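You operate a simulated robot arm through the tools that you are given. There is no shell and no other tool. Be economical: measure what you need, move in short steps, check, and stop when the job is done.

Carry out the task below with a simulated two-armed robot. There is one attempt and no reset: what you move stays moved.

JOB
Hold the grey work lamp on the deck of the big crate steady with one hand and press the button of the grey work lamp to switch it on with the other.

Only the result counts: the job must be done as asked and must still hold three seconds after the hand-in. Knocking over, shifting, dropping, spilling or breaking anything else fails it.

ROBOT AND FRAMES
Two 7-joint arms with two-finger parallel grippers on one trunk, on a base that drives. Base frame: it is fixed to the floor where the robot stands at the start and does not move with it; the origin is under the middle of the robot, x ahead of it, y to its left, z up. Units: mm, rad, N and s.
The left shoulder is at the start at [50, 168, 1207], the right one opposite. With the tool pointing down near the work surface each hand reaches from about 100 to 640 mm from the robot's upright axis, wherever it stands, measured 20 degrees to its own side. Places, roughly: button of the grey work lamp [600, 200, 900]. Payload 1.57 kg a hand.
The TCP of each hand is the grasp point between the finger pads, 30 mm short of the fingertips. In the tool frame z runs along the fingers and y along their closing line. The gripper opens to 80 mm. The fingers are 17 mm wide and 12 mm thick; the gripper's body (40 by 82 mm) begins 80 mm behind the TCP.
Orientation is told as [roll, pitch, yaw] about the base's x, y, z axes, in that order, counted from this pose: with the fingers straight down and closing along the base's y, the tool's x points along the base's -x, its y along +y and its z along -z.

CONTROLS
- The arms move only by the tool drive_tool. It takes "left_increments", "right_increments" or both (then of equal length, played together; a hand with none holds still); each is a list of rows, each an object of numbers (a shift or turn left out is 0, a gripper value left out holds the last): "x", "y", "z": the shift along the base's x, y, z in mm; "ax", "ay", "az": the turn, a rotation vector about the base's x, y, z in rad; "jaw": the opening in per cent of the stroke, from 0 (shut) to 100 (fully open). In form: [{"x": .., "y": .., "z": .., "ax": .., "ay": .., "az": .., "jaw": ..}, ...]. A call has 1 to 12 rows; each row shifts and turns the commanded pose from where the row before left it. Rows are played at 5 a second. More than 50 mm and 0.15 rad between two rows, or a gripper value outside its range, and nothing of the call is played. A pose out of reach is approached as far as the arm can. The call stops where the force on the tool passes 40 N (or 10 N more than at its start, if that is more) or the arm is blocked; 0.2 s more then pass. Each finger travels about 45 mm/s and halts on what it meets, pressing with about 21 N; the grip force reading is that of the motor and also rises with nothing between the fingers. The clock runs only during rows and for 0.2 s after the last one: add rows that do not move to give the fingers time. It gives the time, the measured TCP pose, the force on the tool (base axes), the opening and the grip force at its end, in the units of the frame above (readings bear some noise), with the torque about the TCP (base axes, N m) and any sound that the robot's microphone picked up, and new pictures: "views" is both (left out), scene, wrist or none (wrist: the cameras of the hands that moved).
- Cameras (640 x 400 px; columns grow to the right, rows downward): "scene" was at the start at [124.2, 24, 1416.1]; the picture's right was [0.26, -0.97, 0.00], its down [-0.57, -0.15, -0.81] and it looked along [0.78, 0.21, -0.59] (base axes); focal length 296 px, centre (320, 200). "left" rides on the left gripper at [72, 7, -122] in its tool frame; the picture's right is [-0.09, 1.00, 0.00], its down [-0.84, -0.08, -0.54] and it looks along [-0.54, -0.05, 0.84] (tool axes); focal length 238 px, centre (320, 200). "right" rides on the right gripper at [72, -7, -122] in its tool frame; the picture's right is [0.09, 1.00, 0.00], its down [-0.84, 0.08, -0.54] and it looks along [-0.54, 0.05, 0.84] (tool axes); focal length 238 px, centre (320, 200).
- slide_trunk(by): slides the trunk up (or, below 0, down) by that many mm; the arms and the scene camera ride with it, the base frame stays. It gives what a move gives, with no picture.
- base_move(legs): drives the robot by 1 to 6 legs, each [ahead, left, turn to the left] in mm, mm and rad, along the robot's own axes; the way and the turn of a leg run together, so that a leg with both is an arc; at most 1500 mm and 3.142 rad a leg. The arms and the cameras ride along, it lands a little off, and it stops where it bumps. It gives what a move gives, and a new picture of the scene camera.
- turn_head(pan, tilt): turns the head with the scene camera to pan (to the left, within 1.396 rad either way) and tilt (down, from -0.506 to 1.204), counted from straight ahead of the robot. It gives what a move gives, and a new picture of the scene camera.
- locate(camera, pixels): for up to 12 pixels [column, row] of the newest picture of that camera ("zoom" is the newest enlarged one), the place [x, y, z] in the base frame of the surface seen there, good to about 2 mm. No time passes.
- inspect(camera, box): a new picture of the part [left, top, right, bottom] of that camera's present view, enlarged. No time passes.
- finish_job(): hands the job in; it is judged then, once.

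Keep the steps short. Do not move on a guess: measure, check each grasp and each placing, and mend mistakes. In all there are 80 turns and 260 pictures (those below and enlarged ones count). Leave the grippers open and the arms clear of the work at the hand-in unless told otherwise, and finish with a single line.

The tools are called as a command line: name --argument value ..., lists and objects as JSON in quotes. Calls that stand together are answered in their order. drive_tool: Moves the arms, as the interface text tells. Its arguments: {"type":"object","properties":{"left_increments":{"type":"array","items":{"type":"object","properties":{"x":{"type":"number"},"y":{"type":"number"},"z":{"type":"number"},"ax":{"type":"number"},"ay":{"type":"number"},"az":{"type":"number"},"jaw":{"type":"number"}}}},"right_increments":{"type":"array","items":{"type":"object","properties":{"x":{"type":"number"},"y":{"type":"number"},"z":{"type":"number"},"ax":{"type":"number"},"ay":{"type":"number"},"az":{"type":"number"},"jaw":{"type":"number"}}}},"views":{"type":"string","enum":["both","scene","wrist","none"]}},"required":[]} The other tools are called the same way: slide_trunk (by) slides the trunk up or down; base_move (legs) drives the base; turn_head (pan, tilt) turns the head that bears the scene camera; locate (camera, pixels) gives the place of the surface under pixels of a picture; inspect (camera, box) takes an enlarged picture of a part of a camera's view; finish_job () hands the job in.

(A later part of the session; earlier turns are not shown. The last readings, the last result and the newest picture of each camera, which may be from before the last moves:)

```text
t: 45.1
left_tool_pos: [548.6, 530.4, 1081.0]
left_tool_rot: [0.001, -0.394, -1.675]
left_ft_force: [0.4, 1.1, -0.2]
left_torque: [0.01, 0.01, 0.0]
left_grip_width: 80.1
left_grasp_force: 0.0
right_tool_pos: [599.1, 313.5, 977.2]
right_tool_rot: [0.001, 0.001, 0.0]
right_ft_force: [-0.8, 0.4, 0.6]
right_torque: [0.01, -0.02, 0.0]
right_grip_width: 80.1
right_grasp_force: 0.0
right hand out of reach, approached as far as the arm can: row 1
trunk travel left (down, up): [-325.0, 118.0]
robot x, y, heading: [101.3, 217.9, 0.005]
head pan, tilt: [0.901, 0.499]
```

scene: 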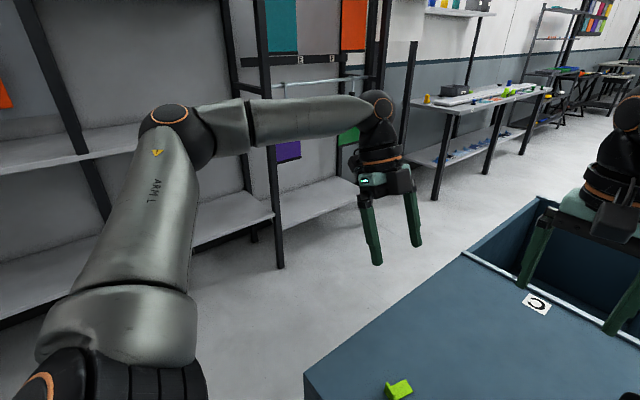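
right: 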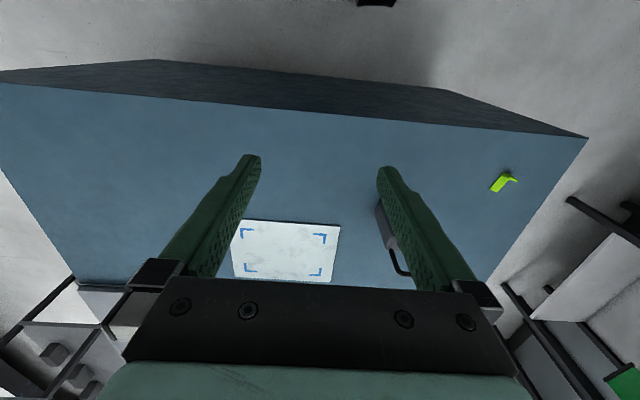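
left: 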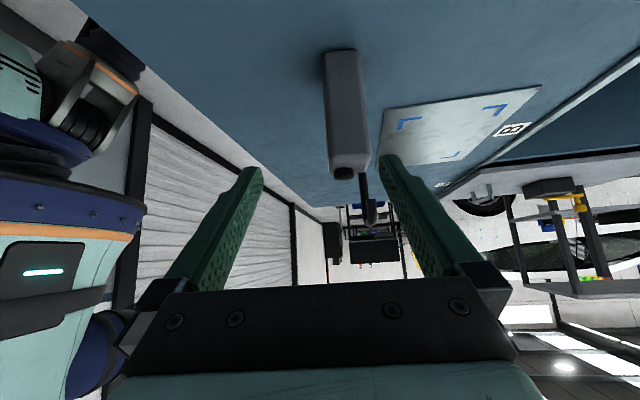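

The right hand's limit is about 95 mm past the midline. I'll raise it and drive the base 112 mm to the right. That puts the button about 90 mm left of the midline, and the raised right hand ends up well above it.

drive_tool --right_increments '[{"z": 45}, {"z": 45}, {"z": 45}, {}]' --views "none"

base_move --legs '[[0, -112, 0]]'

turn_head --pan 0.2 --tilt 0.8

```text
t: 46.1
left_tool_pos: [549.5, 529.1, 1080.8]
left_tool_rot: [0.0, -0.394, -1.676]
left_ft_force: [-0.4, 1.2, 0.1]
left_torque: [-0.02, 0.01, 0.02]
left_grip_width: 80.1
left_grasp_force: 0.0
right_tool_pos: [597.5, 311.9, 1111.6]
right_tool_rot: [0.002, 0.001, 0.001]
right_ft_force: [0.3, -0.4, 0.0]
right_torque: [-0.02, -0.01, 0.0]
right_grip_width: 80.2
right_grasp_force: 0.0
trunk travel left (down, up): [-325.0, 118.0]
robot x, y, heading: [97.2, 219.8, 0.001]
head pan, tilt: [0.901, 0.499]
```

```text
t: 47.4
left_tool_pos: [550.0, 416.2, 1081.1]
left_tool_rot: [0.001, -0.391, -1.676]
left_ft_force: [-0.2, -0.3, 0.4]
left_torque: [-0.01, 0.0, 0.0]
left_grip_width: 80.1
left_grasp_force: 0.0
right_tool_pos: [597.9, 198.4, 1108.9]
right_tool_rot: [0.003, 0.001, 0.002]
right_ft_force: [0.7, -0.4, 0.8]
right_torque: [0.04, -0.01, 0.0]
right_grip_width: 80.0
right_grasp_force: 0.1
trunk travel left (down, up): [-325.0, 118.0]
robot x, y, heading: [97.9, 108.0, 0.001]
head pan, tilt: [0.901, 0.499]
```

scene: 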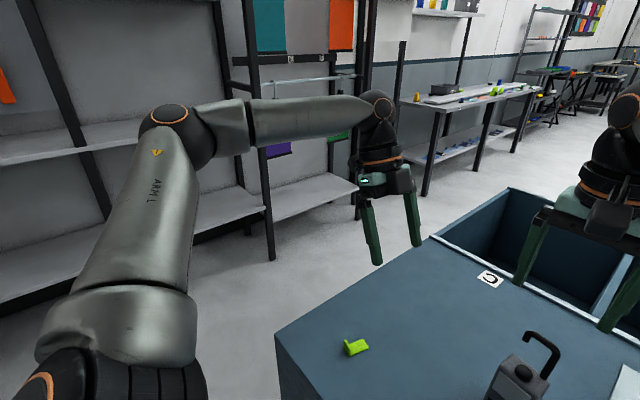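

```text
t: 48.4
left_tool_pos: [549.6, 418.1, 1082.2]
left_tool_rot: [0.0, -0.392, -1.676]
left_ft_force: [0.1, 0.2, 0.8]
left_torque: [-0.01, 0.01, 0.0]
left_grip_width: 80.0
left_grasp_force: 0.1
right_tool_pos: [598.5, 200.6, 1110.2]
right_tool_rot: [0.002, 0.001, 0.0]
right_ft_force: [-1.0, 0.3, 0.6]
right_torque: [0.03, 0.01, -0.02]
right_grip_width: 80.0
right_grasp_force: 0.2
trunk travel left (down, up): [-325.0, 118.0]
robot x, y, heading: [100.0, 108.1, 0.0]
head pan, tilt: [0.201, 0.799]
```

scene: 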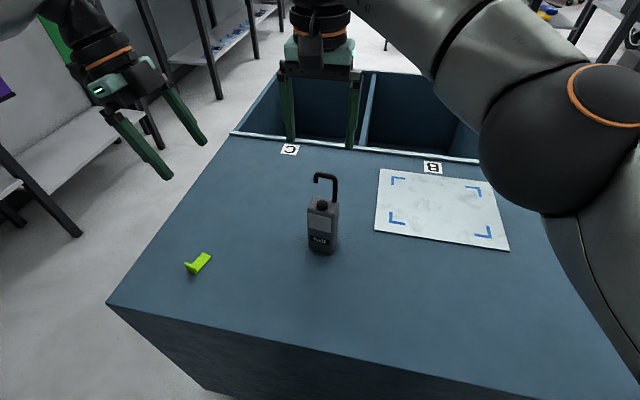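

Now the left hand takes its 45° tilt and moves to the pre-grasp at [614,312,968].

drive_tool --left_increments '[{"x": 16, "z": -25, "ax": -0.13, "ay": 0.0137}, {"x": 16, "z": -25, "ax": -0.13, "ay": 0.0137}, {"x": 16, "z": -25, "ax": -0.13, "ay": 0.0137}, {"x": 16, "y": -25, "z": -25}, {"y": -27, "z": -14}, {"y": -27}, {"y": -26}, {}]'

```text
t: 50.2
left_tool_pos: [595.4, 310.2, 977.9]
left_tool_rot: [0.002, -0.782, -1.677]
left_ft_force: [-0.5, 0.3, 0.7]
left_torque: [-0.01, 0.01, 0.0]
left_grip_width: 79.9
left_grasp_force: 0.1
left hand out of reach, approached as far as the arm can: row 4, 5
right_tool_pos: [597.4, 200.0, 1110.5]
right_tool_rot: [0.002, 0.001, 0.0]
right_ft_force: [0.7, -0.7, 0.3]
right_torque: [-0.03, -0.03, -0.03]
right_grip_width: 79.9
right_grasp_force: 0.1
trunk travel left (down, up): [-325.0, 118.0]
robot x, y, heading: [102.5, 102.7, 0.004]
head pan, tilt: [0.201, 0.799]
```

scene: 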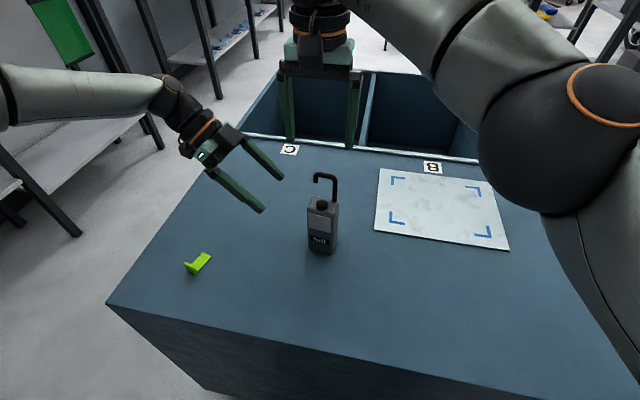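
left: 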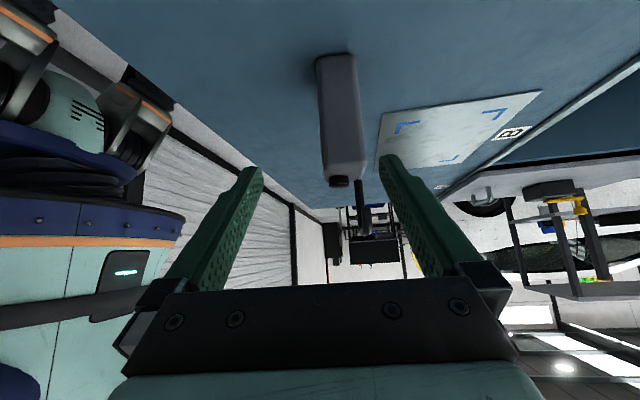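

That's closer, with x short by about 15 mm. I'll step down and inward while asking for +x, still clear of the lamp, to see whether the reach opens up lower down.

drive_tool --left_increments '[{"z": -25}, {"z": -25}, {"x": 8, "y": -10}, {"x": 8, "y": -10}, {}]'

```text
t: 51.4
left_tool_pos: [577.9, 294.7, 955.7]
left_tool_rot: [0.001, -0.781, -1.676]
left_ft_force: [0.1, 0.3, -0.3]
left_torque: [-0.02, 0.01, 0.0]
left_grip_width: 80.2
left_grasp_force: 0.0
left hand out of reach, approached as far as the arm can: row 1, 2, 3, 4
right_tool_pos: [597.8, 200.0, 1110.9]
right_tool_rot: [0.001, 0.003, 0.002]
right_ft_force: [-0.4, 0.1, -0.1]
right_torque: [0.02, 0.02, 0.03]
right_grip_width: 80.0
right_grasp_force: 0.0
trunk travel left (down, up): [-325.0, 118.0]
robot x, y, heading: [101.4, 101.4, 0.004]
head pan, tilt: [0.201, 0.799]
```

scene: 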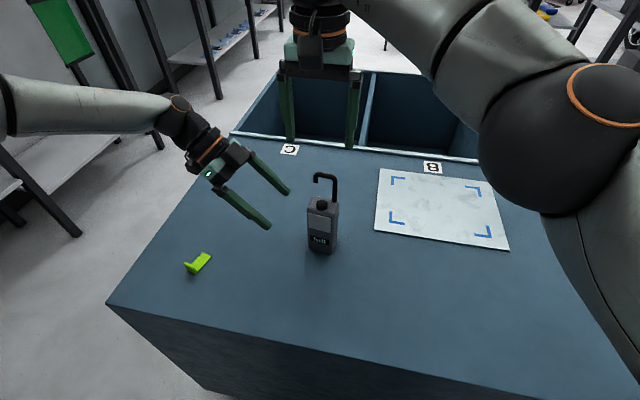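
left: 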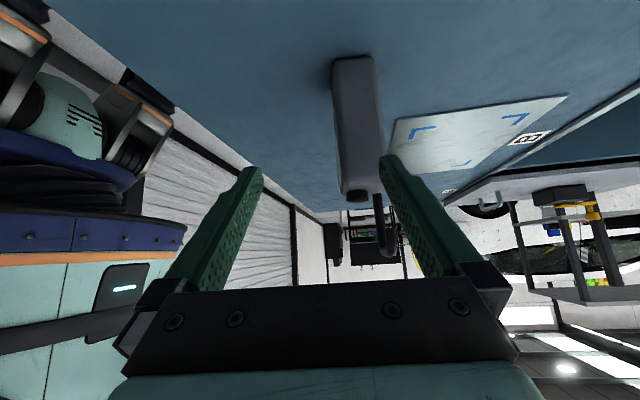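

Going lower makes it worse, so this looks like a wrist orientation limit. I'll test, clear of the lamp, whether a hand heading rotated toward diagonal frees the reach. That would mean turning the base.

drive_tool --left_increments '[{"y": 30, "z": 25}, {"y": 10, "az": 0.13}, {"az": 0.13}, {"az": 0.13}, {"az": 0.13}, {"az": 0.13}, {"az": 0.13}, {"x": 25}, {"x": 25, "y": -20}, {"y": -20}, {"z": -40}, {}]'

```text
t: 54.0
left_tool_pos: [628.8, 290.6, 941.4]
left_tool_rot: [0.002, -0.785, -0.897]
left_ft_force: [1.3, -0.2, 0.4]
left_torque: [-0.02, 0.03, 0.04]
left_grip_width: 79.9
left_grasp_force: 0.1
right_tool_pos: [597.3, 201.5, 1111.6]
right_tool_rot: [0.001, 0.003, 0.0]
right_ft_force: [-0.2, -0.1, -0.3]
right_torque: [0.03, 0.01, 0.02]
right_grip_width: 79.8
right_grasp_force: 0.1
trunk travel left (down, up): [-325.0, 118.0]
robot x, y, heading: [103.3, 107.4, 0.001]
head pan, tilt: [0.201, 0.799]
```

scene: 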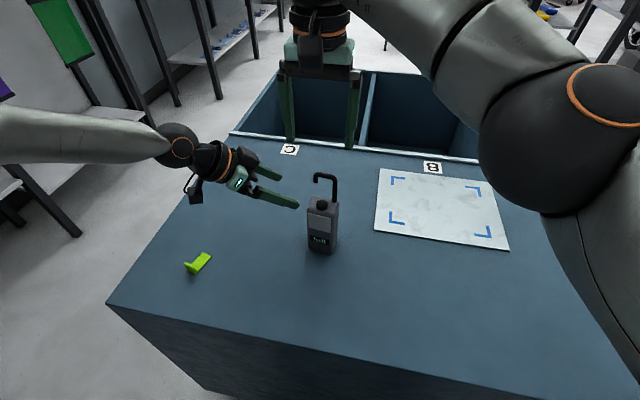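
left: 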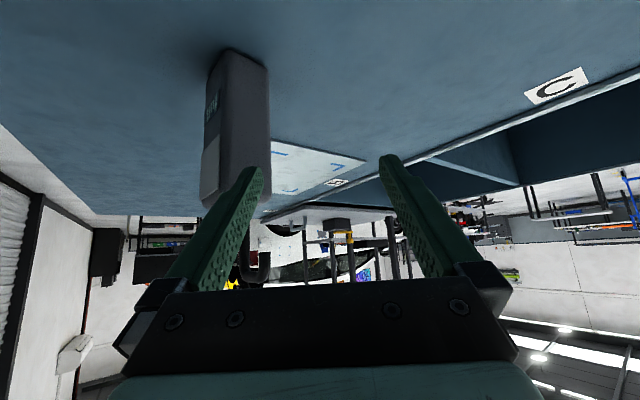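

At yaw -0.9 the hand reaches freely, even lower. So I'll turn the robot about 0.5 rad to the right and stand further left, which makes the side grasp a natural pose. First I'll raise the left hand and check the clearance of the rack on the left.

drive_tool --left_increments '[{"y": 30, "z": 35}, {"x": -20, "y": 25, "z": 35}, {"x": -35, "z": 35}, {"x": -35, "z": 35}, {}]' --views "none"

turn_head --pan 1.0 --tilt 0.5

```text
t: 55.2
left_tool_pos: [537.4, 350.4, 1079.2]
left_tool_rot: [-0.003, -0.784, -0.896]
left_ft_force: [-0.5, -0.8, 0.4]
left_torque: [0.01, -0.01, 0.0]
left_grip_width: 80.0
left_grasp_force: 0.0
right_tool_pos: [598.5, 200.0, 1111.0]
right_tool_rot: [0.002, 0.002, 0.002]
right_ft_force: [0.7, -0.6, -0.4]
right_torque: [0.02, 0.03, 0.0]
right_grip_width: 79.7
right_grasp_force: 0.1
trunk travel left (down, up): [-325.0, 118.0]
robot x, y, heading: [98.1, 106.5, -0.002]
head pan, tilt: [0.201, 0.799]
```

```text
t: 56.4
left_tool_pos: [537.9, 350.0, 1080.1]
left_tool_rot: [0.0, -0.788, -0.896]
left_ft_force: [0.0, 0.0, 1.0]
left_torque: [0.0, -0.01, -0.02]
left_grip_width: 80.1
left_grasp_force: 0.0
right_tool_pos: [598.5, 200.3, 1110.7]
right_tool_rot: [0.003, 0.001, 0.001]
right_ft_force: [0.0, -0.2, 0.1]
right_torque: [-0.01, -0.02, 0.03]
right_grip_width: 79.8
right_grasp_force: 0.0
trunk travel left (down, up): [-325.0, 118.0]
robot x, y, heading: [100.6, 107.3, 0.001]
head pan, tilt: [1.0, 0.499]
```

scene: 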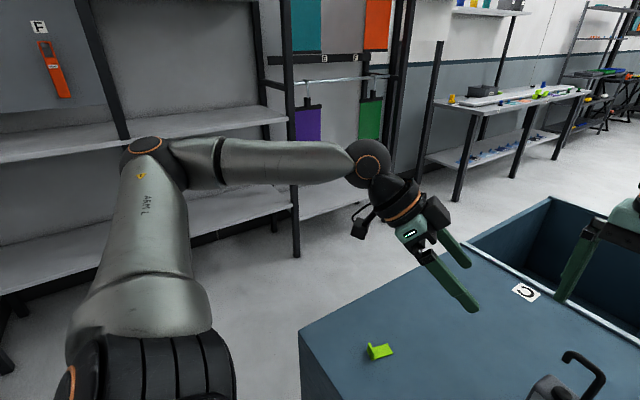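

locate --camera "scene" --pixels '[[145, 145], [125, 145], [370, 150], [295, 250], [60, 160], [280, 110], [15, 370], [405, 120], [270, 160]]'

```text
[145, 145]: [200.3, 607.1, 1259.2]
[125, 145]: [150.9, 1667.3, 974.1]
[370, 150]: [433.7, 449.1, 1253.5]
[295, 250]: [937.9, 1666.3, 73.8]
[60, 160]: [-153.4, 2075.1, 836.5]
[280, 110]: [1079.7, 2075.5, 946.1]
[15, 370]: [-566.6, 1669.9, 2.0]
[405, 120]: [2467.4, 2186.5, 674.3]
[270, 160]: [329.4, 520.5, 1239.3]
```

The rack is at y>1660, so there's plenty of room. I'll drive back 40 mm, left 290 mm, then turn 0.5 rad right.

base_move --legs '[[-40, 0, 0], [0, 290, 0], [0, 0, -0.5]]'

turn_head --pan 0.0 --tilt 0.8

```text
t: 60.3
left_tool_pos: [559.8, 403.6, 1079.0]
left_tool_rot: [0.0, -0.785, -1.398]
left_ft_force: [-0.2, -0.2, -0.6]
left_torque: [-0.01, 0.0, -0.01]
left_grip_width: 80.0
left_grasp_force: 0.1
right_tool_pos: [540.8, 243.8, 1109.1]
right_tool_rot: [0.001, 0.001, -0.501]
right_ft_force: [-0.3, -0.2, -0.8]
right_torque: [-0.01, 0.0, 0.0]
right_grip_width: 80.0
right_grasp_force: 0.2
trunk travel left (down, up): [-325.0, 118.0]
robot x, y, heading: [60.9, 398.5, -0.498]
head pan, tilt: [1.0, 0.499]
```

scene: 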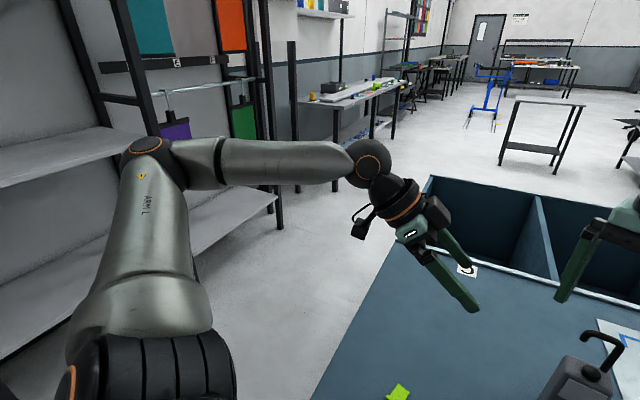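

```text
t: 61.6
left_tool_pos: [559.7, 403.3, 1080.1]
left_tool_rot: [0.001, -0.785, -1.399]
left_ft_force: [0.1, 0.8, -0.2]
left_torque: [0.05, 0.02, 0.0]
left_grip_width: 80.0
left_grasp_force: 0.0
right_tool_pos: [541.4, 243.3, 1110.0]
right_tool_rot: [0.003, 0.0, -0.503]
right_ft_force: [-0.5, -0.6, 0.0]
right_torque: [0.01, 0.0, -0.02]
right_grip_width: 79.9
right_grasp_force: 0.0
trunk travel left (down, up): [-325.0, 118.0]
robot x, y, heading: [59.1, 401.5, -0.499]
head pan, tilt: [0.0, 0.799]
```

scene: 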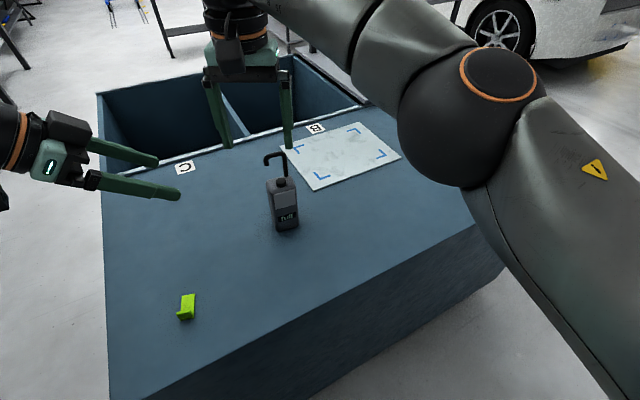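

Now I'll turn the left hand by -0.28 rad to match the lamp and move to the pre-grasp at [614,312,968].

drive_tool --left_increments '[{"x": 14, "z": -22, "az": -0.139}, {"x": 14, "z": -22, "az": -0.139}, {"x": 14, "z": -22}, {"x": 12, "y": -22, "z": -22}, {"y": -24, "z": -24}, {"y": -23}, {"y": -22}, {}]'

```text
t: 63.4
left_tool_pos: [612.5, 312.3, 966.7]
left_tool_rot: [0.0, -0.785, -1.675]
left_ft_force: [0.0, -0.2, -1.3]
left_torque: [-0.01, 0.01, 0.04]
left_grip_width: 79.9
left_grasp_force: 0.0
right_tool_pos: [541.1, 243.6, 1111.4]
right_tool_rot: [-0.001, 0.002, -0.504]
right_ft_force: [-0.4, -0.5, 0.7]
right_torque: [-0.02, -0.03, 0.0]
right_grip_width: 79.9
right_grasp_force: 0.1
trunk travel left (down, up): [-325.0, 118.0]
robot x, y, heading: [59.3, 397.3, -0.5]
head pan, tilt: [0.0, 0.799]
```

scene: 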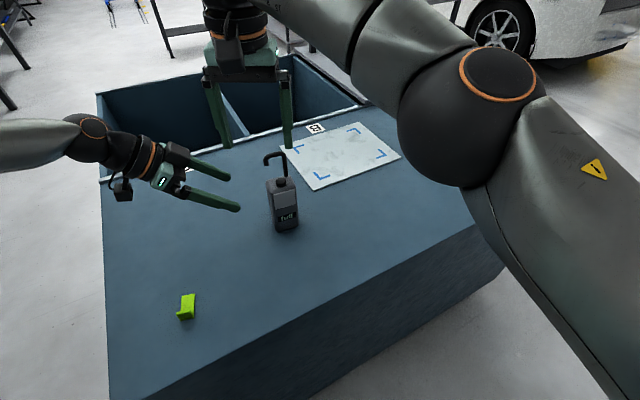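
left: 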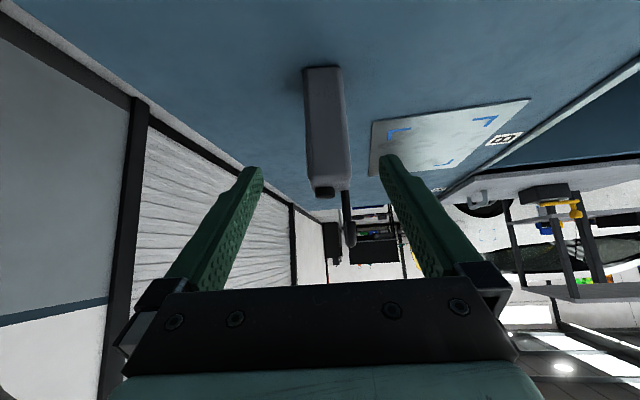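

That pose is reached. Before moving in, I'll measure the lamp's left face from the left wrist camera.

inspect --camera "left" --box '[260, 50, 400, 260]'

locate --camera "left" --pixels '[[312, 140], [330, 140], [344, 140], [308, 100], [325, 100], [340, 100], [318, 180], [344, 176], [325, 192], [325, 160]]'

```text
1.90 times, centred on (330, 155) of left
```

zoom: 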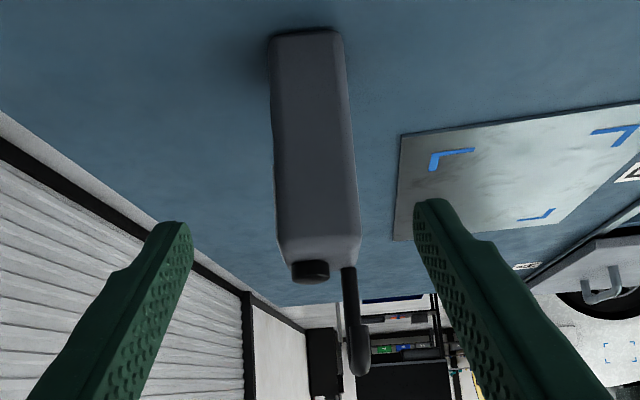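

```text
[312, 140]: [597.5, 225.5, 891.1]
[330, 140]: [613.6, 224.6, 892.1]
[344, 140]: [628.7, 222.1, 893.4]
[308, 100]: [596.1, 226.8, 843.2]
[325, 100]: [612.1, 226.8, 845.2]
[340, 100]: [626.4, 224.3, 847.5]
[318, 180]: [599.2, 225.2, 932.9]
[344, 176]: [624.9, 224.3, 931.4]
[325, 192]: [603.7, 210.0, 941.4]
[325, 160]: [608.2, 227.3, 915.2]
```

The left face is centred at x≈611 at y=226, so my x needs about +7. I'll shift and approach along the tool axis, stopping short to check.

drive_tool --left_increments '[{"x": 7}, {"x": -2.5, "y": -24, "z": -25}, {"x": -2.5, "y": -24, "z": -25}, {}]'

```text
t: 64.4
left_tool_pos: [601.3, 273.6, 937.5]
left_tool_rot: [0.005, -0.781, -1.675]
left_ft_force: [-0.4, -0.4, -0.1]
left_torque: [-0.02, -0.03, 0.04]
left_grip_width: 80.0
left_grasp_force: 0.1
left hand out of reach, approached as far as the arm can: row 3
right_tool_pos: [539.6, 243.1, 1111.1]
right_tool_rot: [0.002, 0.003, -0.502]
right_ft_force: [-0.4, 0.6, -0.3]
right_torque: [0.0, -0.01, 0.03]
right_grip_width: 79.8
right_grasp_force: 0.1
trunk travel left (down, up): [-325.0, 118.0]
robot x, y, heading: [61.8, 398.1, -0.504]
head pan, tilt: [0.0, 0.799]
```

scene: 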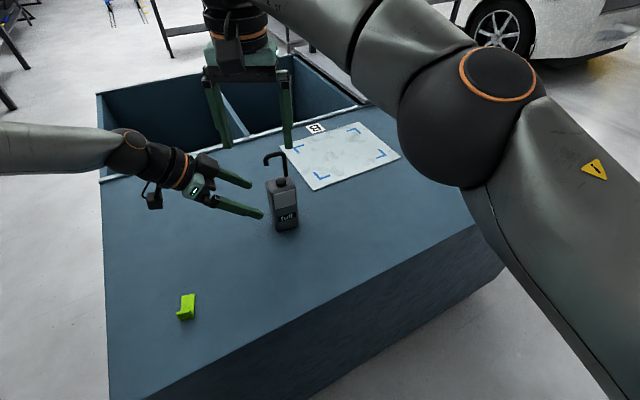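
left: 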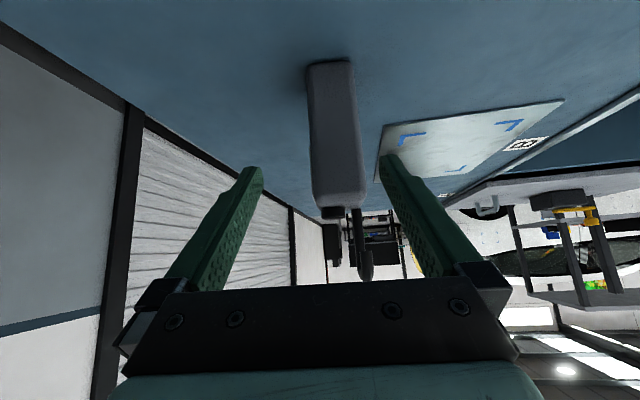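

The limit comes back lower down. Lower shoulders helped earlier, so I'll back the left hand off and up, raise the right hand too, lower the trunk 130 mm, and then creep the base ahead a little.

drive_tool --left_increments '[{"x": 3, "y": 25, "z": 30}, {"x": 3, "y": 25, "z": 30}, {"y": 20, "z": 40}, {"y": 20, "z": 40}, {}]' --right_increments '[{"z": 35}, {"z": 35}, {"z": 35}, {"z": 35}, {}]' --views "none"

slide_trunk --by -130

base_move --legs '[[30, 0, 0]]'

```text
t: 65.6
left_tool_pos: [605.5, 362.4, 1079.9]
left_tool_rot: [-0.001, -0.784, -1.676]
left_ft_force: [0.3, 0.7, -0.2]
left_torque: [0.01, 0.01, 0.0]
left_grip_width: 79.9
left_grasp_force: 0.1
right_tool_pos: [504.1, 230.2, 1213.2]
right_tool_rot: [0.003, 0.001, -0.502]
right_ft_force: [0.6, 0.0, 0.0]
right_torque: [0.0, -0.04, 0.01]
right_grip_width: 80.3
right_grasp_force: 0.1
right hand out of reach, approached as far as the arm can: row 1, 2, 3, 4
trunk travel left (down, up): [-325.0, 118.0]
robot x, y, heading: [56.0, 397.2, -0.504]
head pan, tilt: [0.0, 0.799]
```

```text
t: 67.2
left_tool_pos: [605.1, 361.4, 948.0]
left_tool_rot: [0.0, -0.785, -1.678]
left_ft_force: [-0.4, -0.2, -0.7]
left_torque: [-0.02, -0.01, 0.01]
left_grip_width: 80.0
left_grasp_force: 0.0
right_tool_pos: [505.8, 229.5, 1081.7]
right_tool_rot: [0.004, 0.0, -0.503]
right_ft_force: [-0.2, 0.6, -0.6]
right_torque: [-0.01, 0.0, 0.01]
right_grip_width: 80.3
right_grasp_force: 0.0
trunk travel left (down, up): [-195.0, 248.0]
robot x, y, heading: [61.8, 399.9, -0.497]
head pan, tilt: [0.0, 0.799]
```

```text
t: 68.0
left_tool_pos: [633.2, 345.6, 947.5]
left_tool_rot: [-0.001, -0.785, -1.674]
left_ft_force: [0.7, 1.1, 0.4]
left_torque: [-0.01, 0.03, 0.0]
left_grip_width: 80.0
left_grasp_force: 0.0
right_tool_pos: [532.3, 214.4, 1081.2]
right_tool_rot: [0.003, 0.0, -0.502]
right_ft_force: [0.3, 0.3, -0.2]
right_torque: [-0.02, -0.01, -0.03]
right_grip_width: 79.9
right_grasp_force: 0.1
trunk travel left (down, up): [-195.0, 248.0]
robot x, y, heading: [89.9, 385.0, -0.504]
head pan, tilt: [0.0, 0.799]
```

scene: 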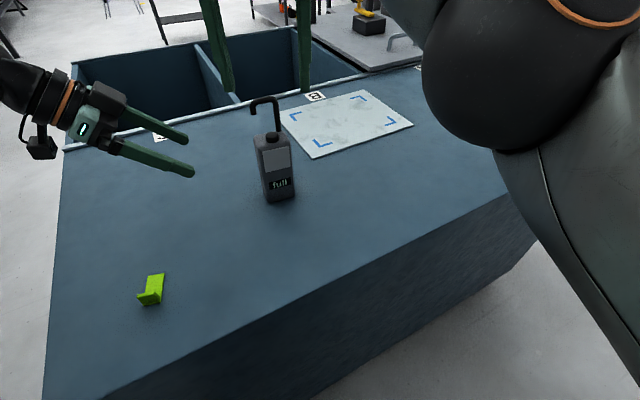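

The base stands at [90,385] without a bump. I'll move the left hand onto the approach line at [617,286,938].

drive_tool --left_increments '[{"x": -8, "y": -30, "z": -5}, {"x": -8, "y": -30, "z": -5}, {}]' --views "wrist"

```text
t: 68.8
left_tool_pos: [615.1, 287.9, 938.3]
left_tool_rot: [-0.001, -0.785, -1.675]
left_ft_force: [-0.7, 0.1, 0.4]
left_torque: [-0.01, 0.0, -0.02]
left_grip_width: 80.0
left_grasp_force: 0.1
right_tool_pos: [531.7, 215.2, 1083.3]
right_tool_rot: [0.004, 0.0, -0.503]
right_ft_force: [0.3, 0.3, -0.7]
right_torque: [0.01, -0.01, 0.02]
right_grip_width: 80.0
right_grasp_force: 0.1
trunk travel left (down, up): [-195.0, 248.0]
robot x, y, heading: [85.7, 385.3, -0.499]
head pan, tilt: [0.0, 0.799]
```

left: 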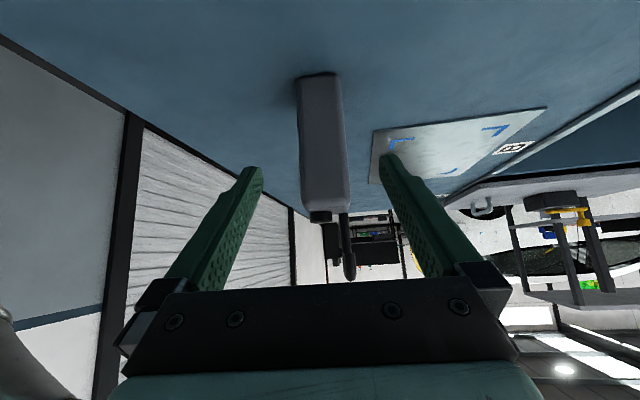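

The lamp body is centred between the fingers (column ~322). I'll move in along the tool axis.

drive_tool --left_increments '[{"x": -1.5, "y": -18, "z": -18}, {"x": -1.5, "y": -18, "z": -18}, {}]' --views "wrist"

```text
t: 69.6
left_tool_pos: [614.1, 251.0, 901.8]
left_tool_rot: [0.001, -0.784, -1.677]
left_ft_force: [-0.5, 0.1, -0.1]
left_torque: [0.03, -0.03, -0.01]
left_grip_width: 80.0
left_grasp_force: 0.1
right_tool_pos: [532.4, 215.2, 1082.9]
right_tool_rot: [0.004, 0.001, -0.504]
right_ft_force: [-0.2, 0.1, 0.6]
right_torque: [-0.01, 0.01, -0.01]
right_grip_width: 80.1
right_grasp_force: 0.0
trunk travel left (down, up): [-195.0, 248.0]
robot x, y, heading: [89.0, 384.6, -0.503]
head pan, tilt: [0.0, 0.799]
```

left: 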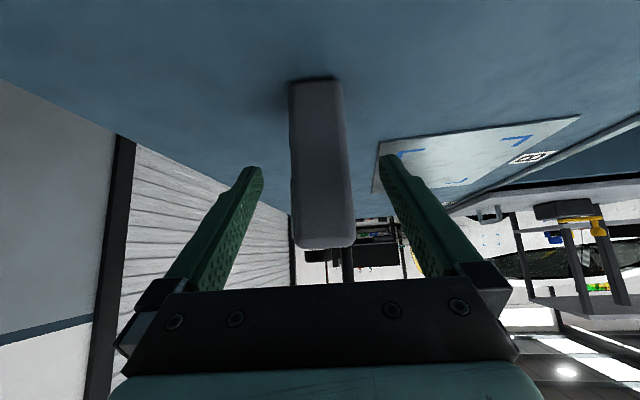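

No reach complaint, and the lamp sits evenly between the fingers. I'll go the rest of the way to about [610,212,863].

drive_tool --left_increments '[{"x": -2, "y": -20, "z": -19}, {"x": -2, "y": -19, "z": -19}, {}]'

```text
t: 70.4
left_tool_pos: [607.6, 213.0, 864.9]
left_tool_rot: [0.001, -0.785, -1.675]
left_ft_force: [0.4, -0.1, -0.1]
left_torque: [-0.02, 0.02, -0.01]
left_grip_width: 80.0
left_grasp_force: 0.0
right_tool_pos: [532.2, 215.1, 1082.5]
right_tool_rot: [0.005, 0.0, -0.503]
right_ft_force: [-0.9, -1.0, 0.5]
right_torque: [0.02, 0.03, 0.0]
right_grip_width: 80.0
right_grasp_force: 0.1
trunk travel left (down, up): [-195.0, 248.0]
robot x, y, heading: [86.4, 383.4, -0.503]
head pan, tilt: [0.0, 0.799]
```

scene: 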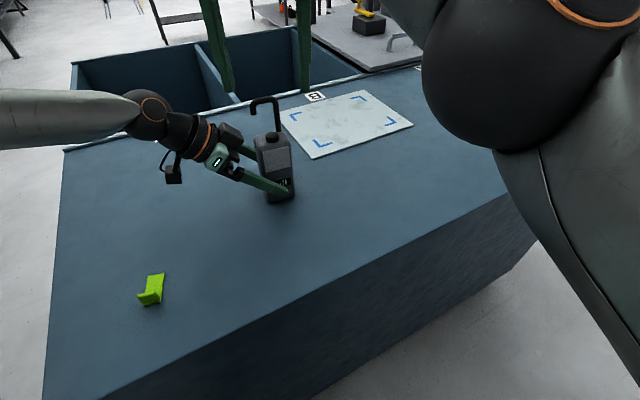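
left: 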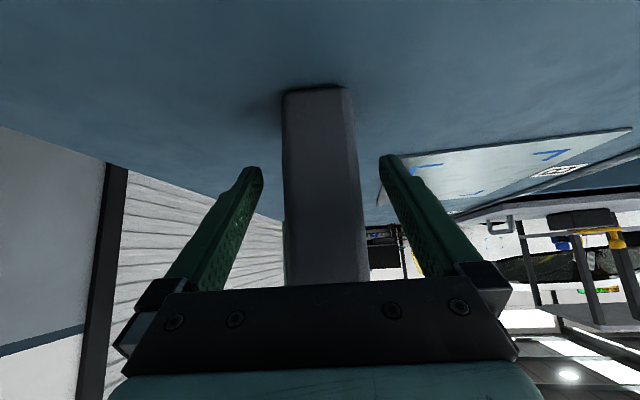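

The fingers straddle the lamp evenly, so I'll close gently.

drive_tool --left_increments '[{"jaw": 70}, {"jaw": 60}, {"jaw": 55}, {"jaw": 50}, {"jaw": 45}, {"jaw": 40}, {}]'

```text
t: 72.0
left_tool_pos: [609.2, 213.8, 864.7]
left_tool_rot: [-0.001, -0.788, -1.677]
left_ft_force: [1.7, 0.2, 1.1]
left_torque: [-0.04, -0.07, 0.07]
left_grip_width: 44.7
left_grasp_force: 20.7
right_tool_pos: [532.0, 217.4, 1082.7]
right_tool_rot: [0.005, -0.001, -0.502]
right_ft_force: [0.2, -0.4, 0.3]
right_torque: [-0.02, 0.02, 0.0]
right_grip_width: 79.9
right_grasp_force: 0.1
trunk travel left (down, up): [-195.0, 248.0]
robot x, y, heading: [86.1, 384.2, -0.497]
head pan, tilt: [0.0, 0.799]
```

scene: 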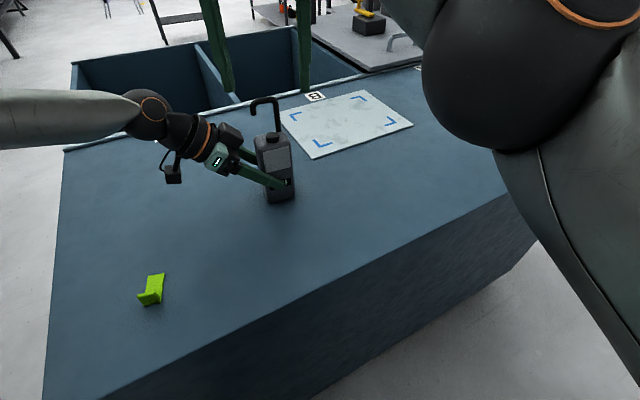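
left: 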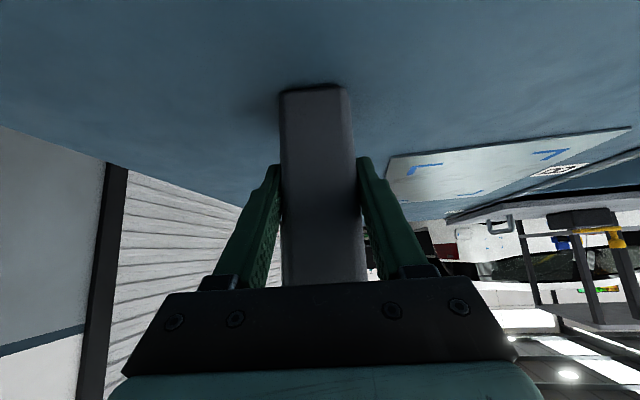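

It's firmly gripped at 44.7 mm. Now I'll shut the right gripper and turn it by +0.4 rad to match the lamp. Then I'll re-measure the button.

drive_tool --right_increments '[{"az": 0.13, "jaw": 50}, {"az": 0.13, "jaw": 20}, {"az": 0.14, "jaw": 0}, {}, {}, {}, {}, {}]'

inspect --camera "scene" --box '[230, 80, 320, 210]'

inspect --camera "right" --box '[220, 80, 440, 290]'

```text
t: 73.8
left_tool_pos: [606.9, 213.8, 864.6]
left_tool_rot: [-0.001, -0.787, -1.674]
left_ft_force: [2.1, 0.0, 2.7]
left_torque: [-0.08, -0.09, 0.05]
left_grip_width: 44.7
left_grasp_force: 20.8
right_tool_pos: [532.0, 216.2, 1082.0]
right_tool_rot: [0.002, -0.002, -0.102]
right_ft_force: [0.2, 0.1, -0.3]
right_torque: [0.01, -0.01, 0.0]
right_grip_width: 0.0
right_grasp_force: 20.7
trunk travel left (down, up): [-195.0, 248.0]
robot x, y, heading: [88.3, 383.7, -0.5]
head pan, tilt: [0.0, 0.799]
```

scene: 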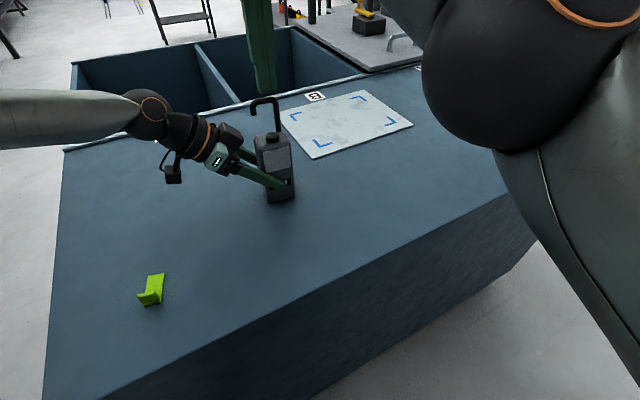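
right: 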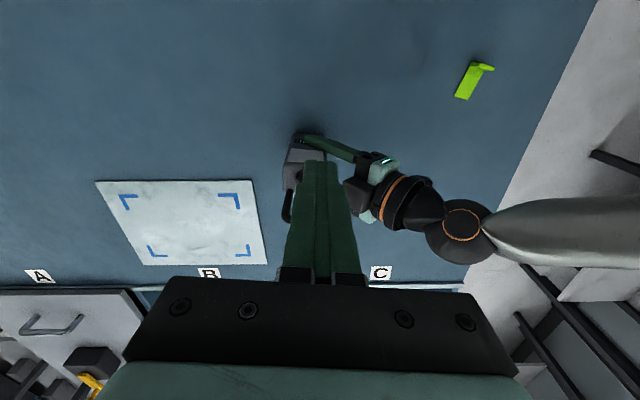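

```text
3.08 times, centred on (275, 145) of scene
```

zoom: 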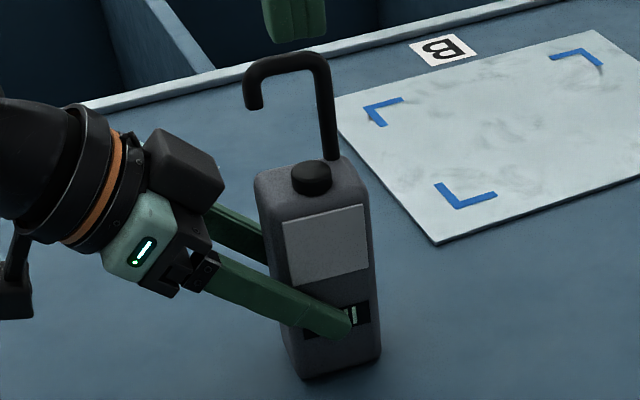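

```text
1.90 times, centred on (330, 185) of right
```

zoom: 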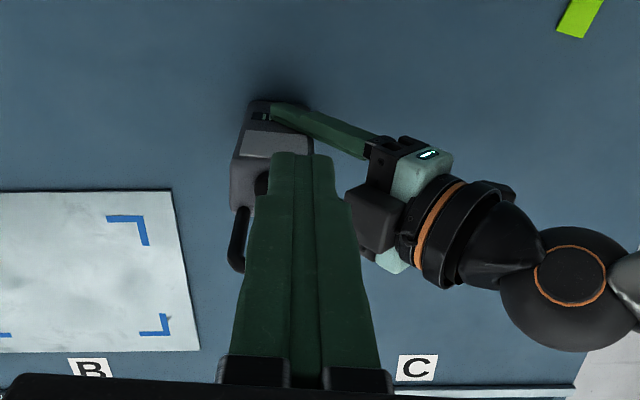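

I'll measure the button and the hook from the scene picture.

locate --camera "scene" --pixels '[[272, 135], [268, 136], [276, 136], [272, 134], [278, 128], [276, 100], [252, 110], [272, 138], [272, 144]]'

```text
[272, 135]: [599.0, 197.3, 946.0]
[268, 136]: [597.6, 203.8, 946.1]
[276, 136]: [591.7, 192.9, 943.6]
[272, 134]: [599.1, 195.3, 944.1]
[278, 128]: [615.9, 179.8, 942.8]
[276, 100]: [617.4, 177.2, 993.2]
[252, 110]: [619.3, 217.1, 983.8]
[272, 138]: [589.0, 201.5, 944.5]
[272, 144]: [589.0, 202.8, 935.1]
```

The button centre is [597,198] with its top at z=946. I'll move the right hand over it at the present height, aiming for [595,198] to stay off the hook.

drive_tool --right_increments '[{"x": 31, "y": -9}, {"x": 32, "y": -9}, {}]'

```text
t: 74.6
left_tool_pos: [607.3, 213.0, 865.1]
left_tool_rot: [0.001, -0.785, -1.677]
left_ft_force: [1.6, 1.1, 2.8]
left_torque: [-0.14, -0.05, 0.05]
left_grip_width: 44.8
left_grasp_force: 21.0
right_tool_pos: [537.1, 211.0, 1074.8]
right_tool_rot: [0.003, -0.003, -0.102]
right_ft_force: [-0.3, 0.2, 0.1]
right_torque: [0.0, -0.01, -0.03]
right_grip_width: 0.0
right_grasp_force: 21.1
right hand out of reach, approached as far as the arm can: row 1, 2
trunk travel left (down, up): [-195.0, 248.0]
robot x, y, heading: [84.4, 387.0, -0.504]
head pan, tilt: [0.0, 0.799]
```

scene: 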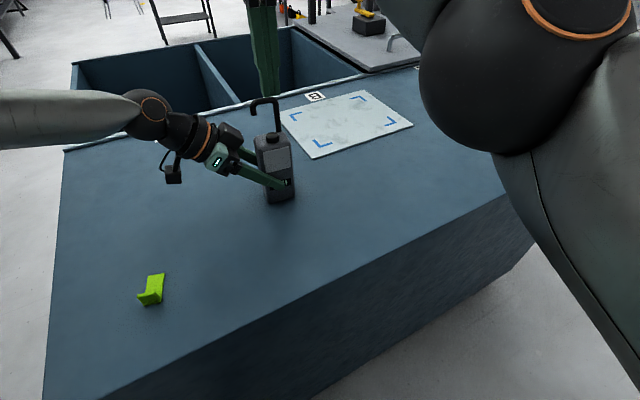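
right: 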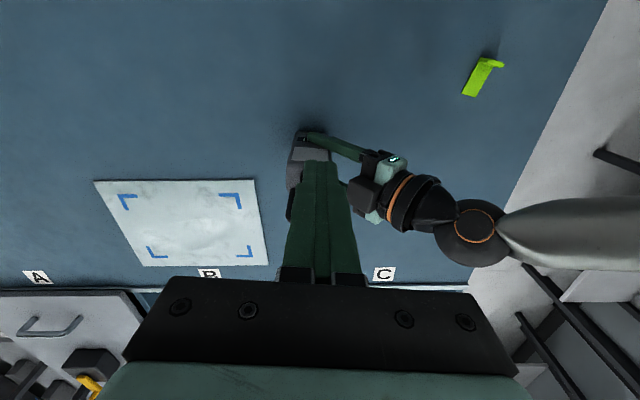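

The right hand can't hold a vertical pose that far out while high. I'll tilt it naturally instead: yaw to +0.3 and pitch 40° so the wrist stays back, with the fingertips reaching forward and down to the button.

drive_tool --right_increments '[{"x": -12, "az": 0.133}, {"x": -12, "az": 0.133}, {"z": -10, "az": 0.134}, {"ax": 0.041, "ay": -0.134}, {"ax": 0.041, "ay": -0.134}, {"ax": 0.041, "ay": -0.134}, {"ax": 0.041, "ay": -0.134}, {"ax": 0.041, "ay": -0.134}, {}]'

```text
t: 76.6
left_tool_pos: [606.8, 213.4, 865.6]
left_tool_rot: [-0.001, -0.785, -1.678]
left_ft_force: [-0.6, 1.3, 2.6]
left_torque: [-0.14, 0.1, -0.06]
left_grip_width: 44.9
left_grasp_force: 21.1
right_tool_pos: [513.2, 208.6, 1063.9]
right_tool_rot: [0.003, -0.702, 0.296]
right_ft_force: [-0.1, 0.2, -0.2]
right_torque: [-0.01, 0.01, 0.02]
right_grip_width: 0.1
right_grasp_force: 21.2
trunk travel left (down, up): [-195.0, 248.0]
robot x, y, heading: [86.8, 384.8, -0.5]
head pan, tilt: [0.0, 0.799]
```

scene: 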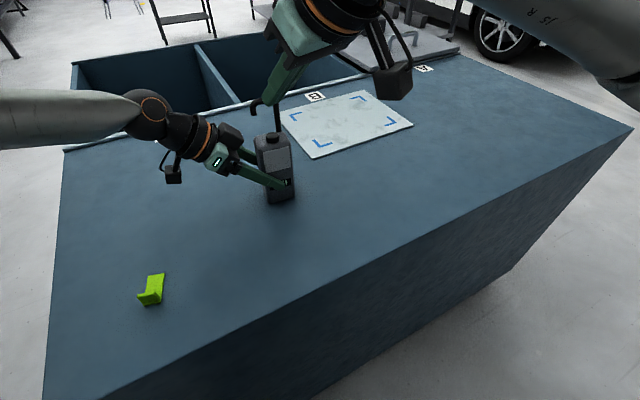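
right: 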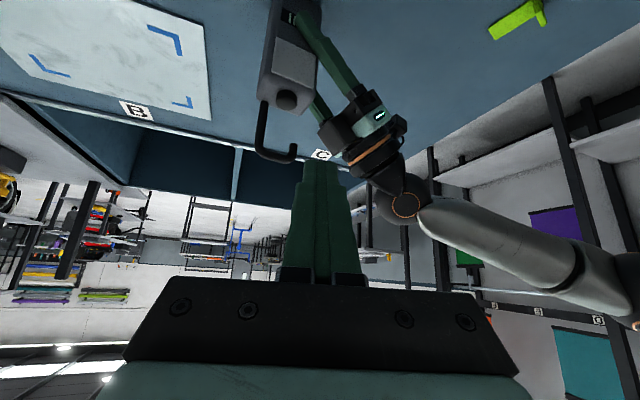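

That works. I'll bring the right fingertips close to the button, at TCP [567,194,1005].

drive_tool --right_increments '[{"x": 27, "y": -7, "z": -29}, {"x": 27, "y": -7.6, "z": -30}, {}]'

inspect --camera "scene" --box '[220, 60, 340, 210]'

```text
t: 77.4
left_tool_pos: [608.1, 212.3, 864.5]
left_tool_rot: [0.0, -0.787, -1.676]
left_ft_force: [0.1, -0.9, 2.3]
left_torque: [-0.06, 0.03, 0.0]
left_grip_width: 44.9
left_grasp_force: 20.9
right_tool_pos: [567.3, 192.7, 1003.5]
right_tool_rot: [0.001, -0.701, 0.299]
right_ft_force: [-0.3, 0.6, 0.0]
right_torque: [-0.02, 0.0, 0.0]
right_grip_width: 0.2
right_grasp_force: 21.6
trunk travel left (down, up): [-195.0, 248.0]
robot x, y, heading: [88.9, 384.5, -0.499]
head pan, tilt: [0.0, 0.799]
```

scene: 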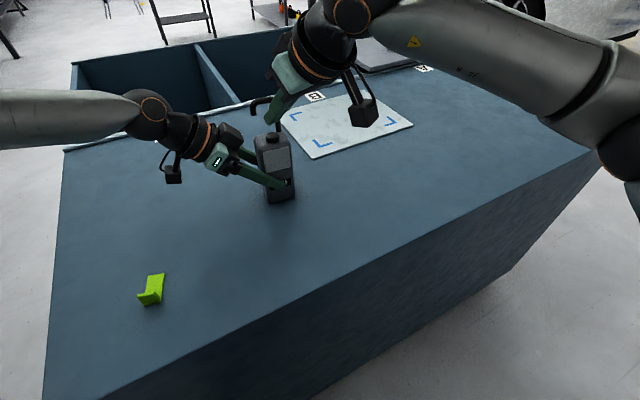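
right: 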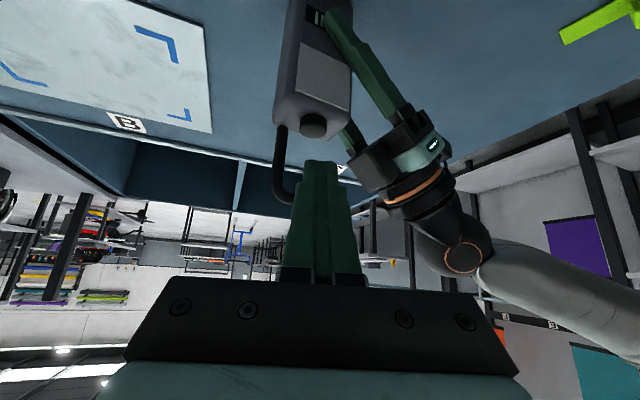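

```text
2.67 times, centred on (280, 135) of scene
```

zoom: 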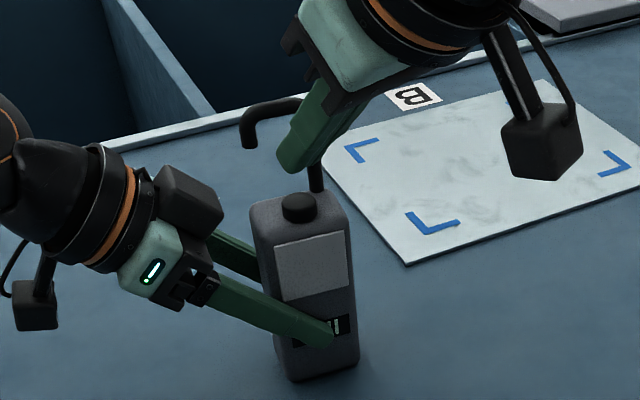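

There's good alignment above the button. I'll move to about 10 mm above contact, at [584,194,986].

drive_tool --right_increments '[{"x": 9, "y": 1, "z": -9}, {"x": 8, "y": 1, "z": -9}, {}]' --views "wrist"

inspect --camera "scene" --box '[240, 90, 310, 160]'

inspect --camera "right" --box '[250, 60, 390, 220]'

```text
t: 78.2
left_tool_pos: [607.0, 213.2, 865.5]
left_tool_rot: [0.001, -0.785, -1.676]
left_ft_force: [0.4, -1.4, 2.7]
left_torque: [-0.11, 0.09, -0.02]
left_grip_width: 45.0
left_grasp_force: 21.1
right_tool_pos: [583.3, 196.3, 985.3]
right_tool_rot: [0.004, -0.702, 0.299]
right_ft_force: [-0.6, -0.1, -0.5]
right_torque: [-0.01, 0.02, 0.02]
right_grip_width: 0.0
right_grasp_force: 20.7
trunk travel left (down, up): [-195.0, 248.0]
robot x, y, heading: [89.3, 389.5, -0.497]
head pan, tilt: [0.0, 0.799]
```

right: 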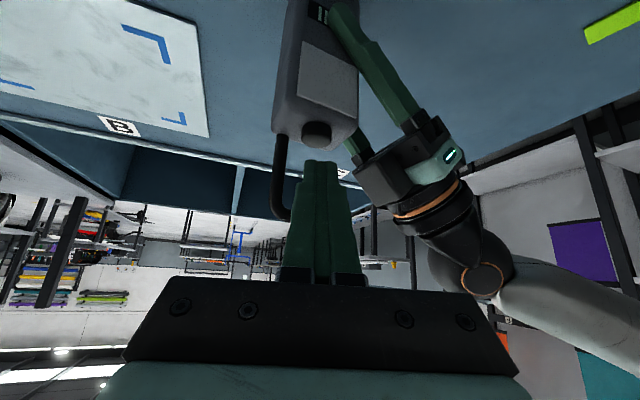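

```text
5.71 times, centred on (275, 125) of scene
```

zoom: 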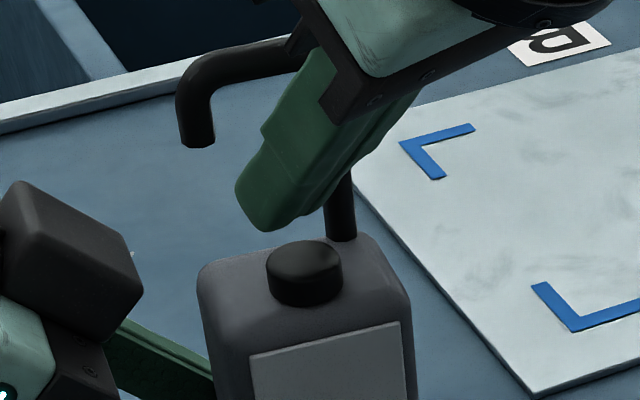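

```text
2.50 times, centred on (320, 140) of right
```

zoom: 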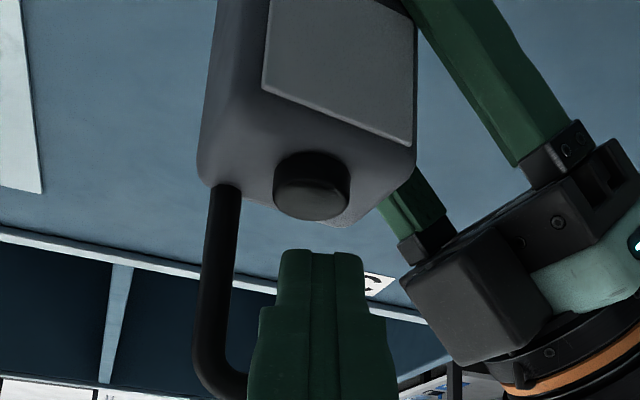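

The fingertips are over the button but about 2 mm left of centre. I'll correct y and press straight down in small steps, watching the force and sound.

drive_tool --right_increments '[{"y": -2, "z": -4}, {"z": -3}, {"z": -2}, {"z": -2}, {"z": -1.5}, {"z": -1.5}]' --views "none"

inspect --camera "scene" --box '[240, 90, 310, 160]'

```text
t: 79.6
left_tool_pos: [608.0, 213.0, 867.1]
left_tool_rot: [0.001, -0.787, -1.676]
left_ft_force: [0.2, -0.8, 2.4]
left_torque: [-0.07, 0.0, 0.04]
left_grip_width: 44.7
left_grasp_force: 20.7
right_tool_pos: [583.9, 194.1, 972.7]
right_tool_rot: [0.003, -0.701, 0.299]
right_ft_force: [-0.3, -0.6, -0.4]
right_torque: [0.01, 0.0, 0.02]
right_grip_width: 0.3
right_grasp_force: 20.8
trunk travel left (down, up): [-195.0, 248.0]
robot x, y, heading: [91.5, 386.9, -0.5]
head pan, tilt: [0.0, 0.799]
```

```text
5.71 times, centred on (275, 125) of scene
```

zoom: 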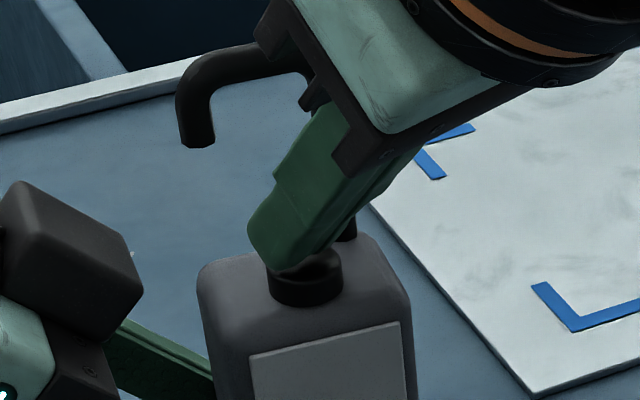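

The tips are just about at the button with no force yet. I'll keep pressing in 1.5 mm steps.

drive_tool --right_increments '[{"z": -1.5}, {"z": -1.5}, {"z": -1.5}, {}]' --views "none"

inspect --camera "scene" --box '[240, 90, 310, 160]'

```text
t: 80.6
left_tool_pos: [607.1, 213.3, 864.4]
left_tool_rot: [-0.001, -0.786, -1.678]
left_ft_force: [0.3, -0.4, 1.2]
left_torque: [-0.15, -0.05, 0.04]
left_grip_width: 45.1
left_grasp_force: 21.2
right_tool_pos: [584.0, 194.3, 968.3]
right_tool_rot: [0.004, -0.702, 0.298]
right_ft_force: [0.6, 0.3, 1.8]
right_torque: [0.04, -0.03, 0.03]
right_grip_width: 0.1
right_grasp_force: 20.6
trunk travel left (down, up): [-195.0, 248.0]
robot x, y, heading: [88.6, 387.7, -0.501]
head pan, tilt: [0.0, 0.799]
heard: click
```

```text
5.71 times, centred on (275, 125) of scene
```

zoom: 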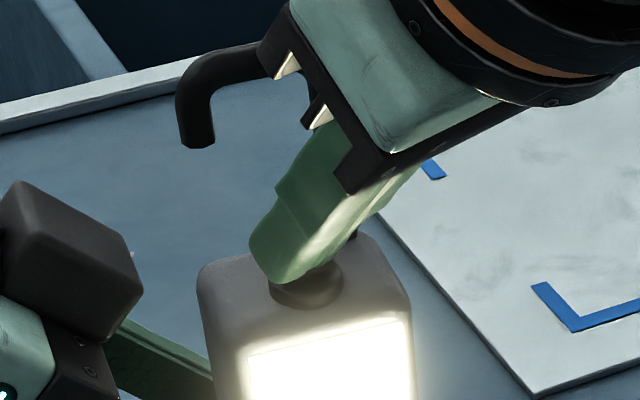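

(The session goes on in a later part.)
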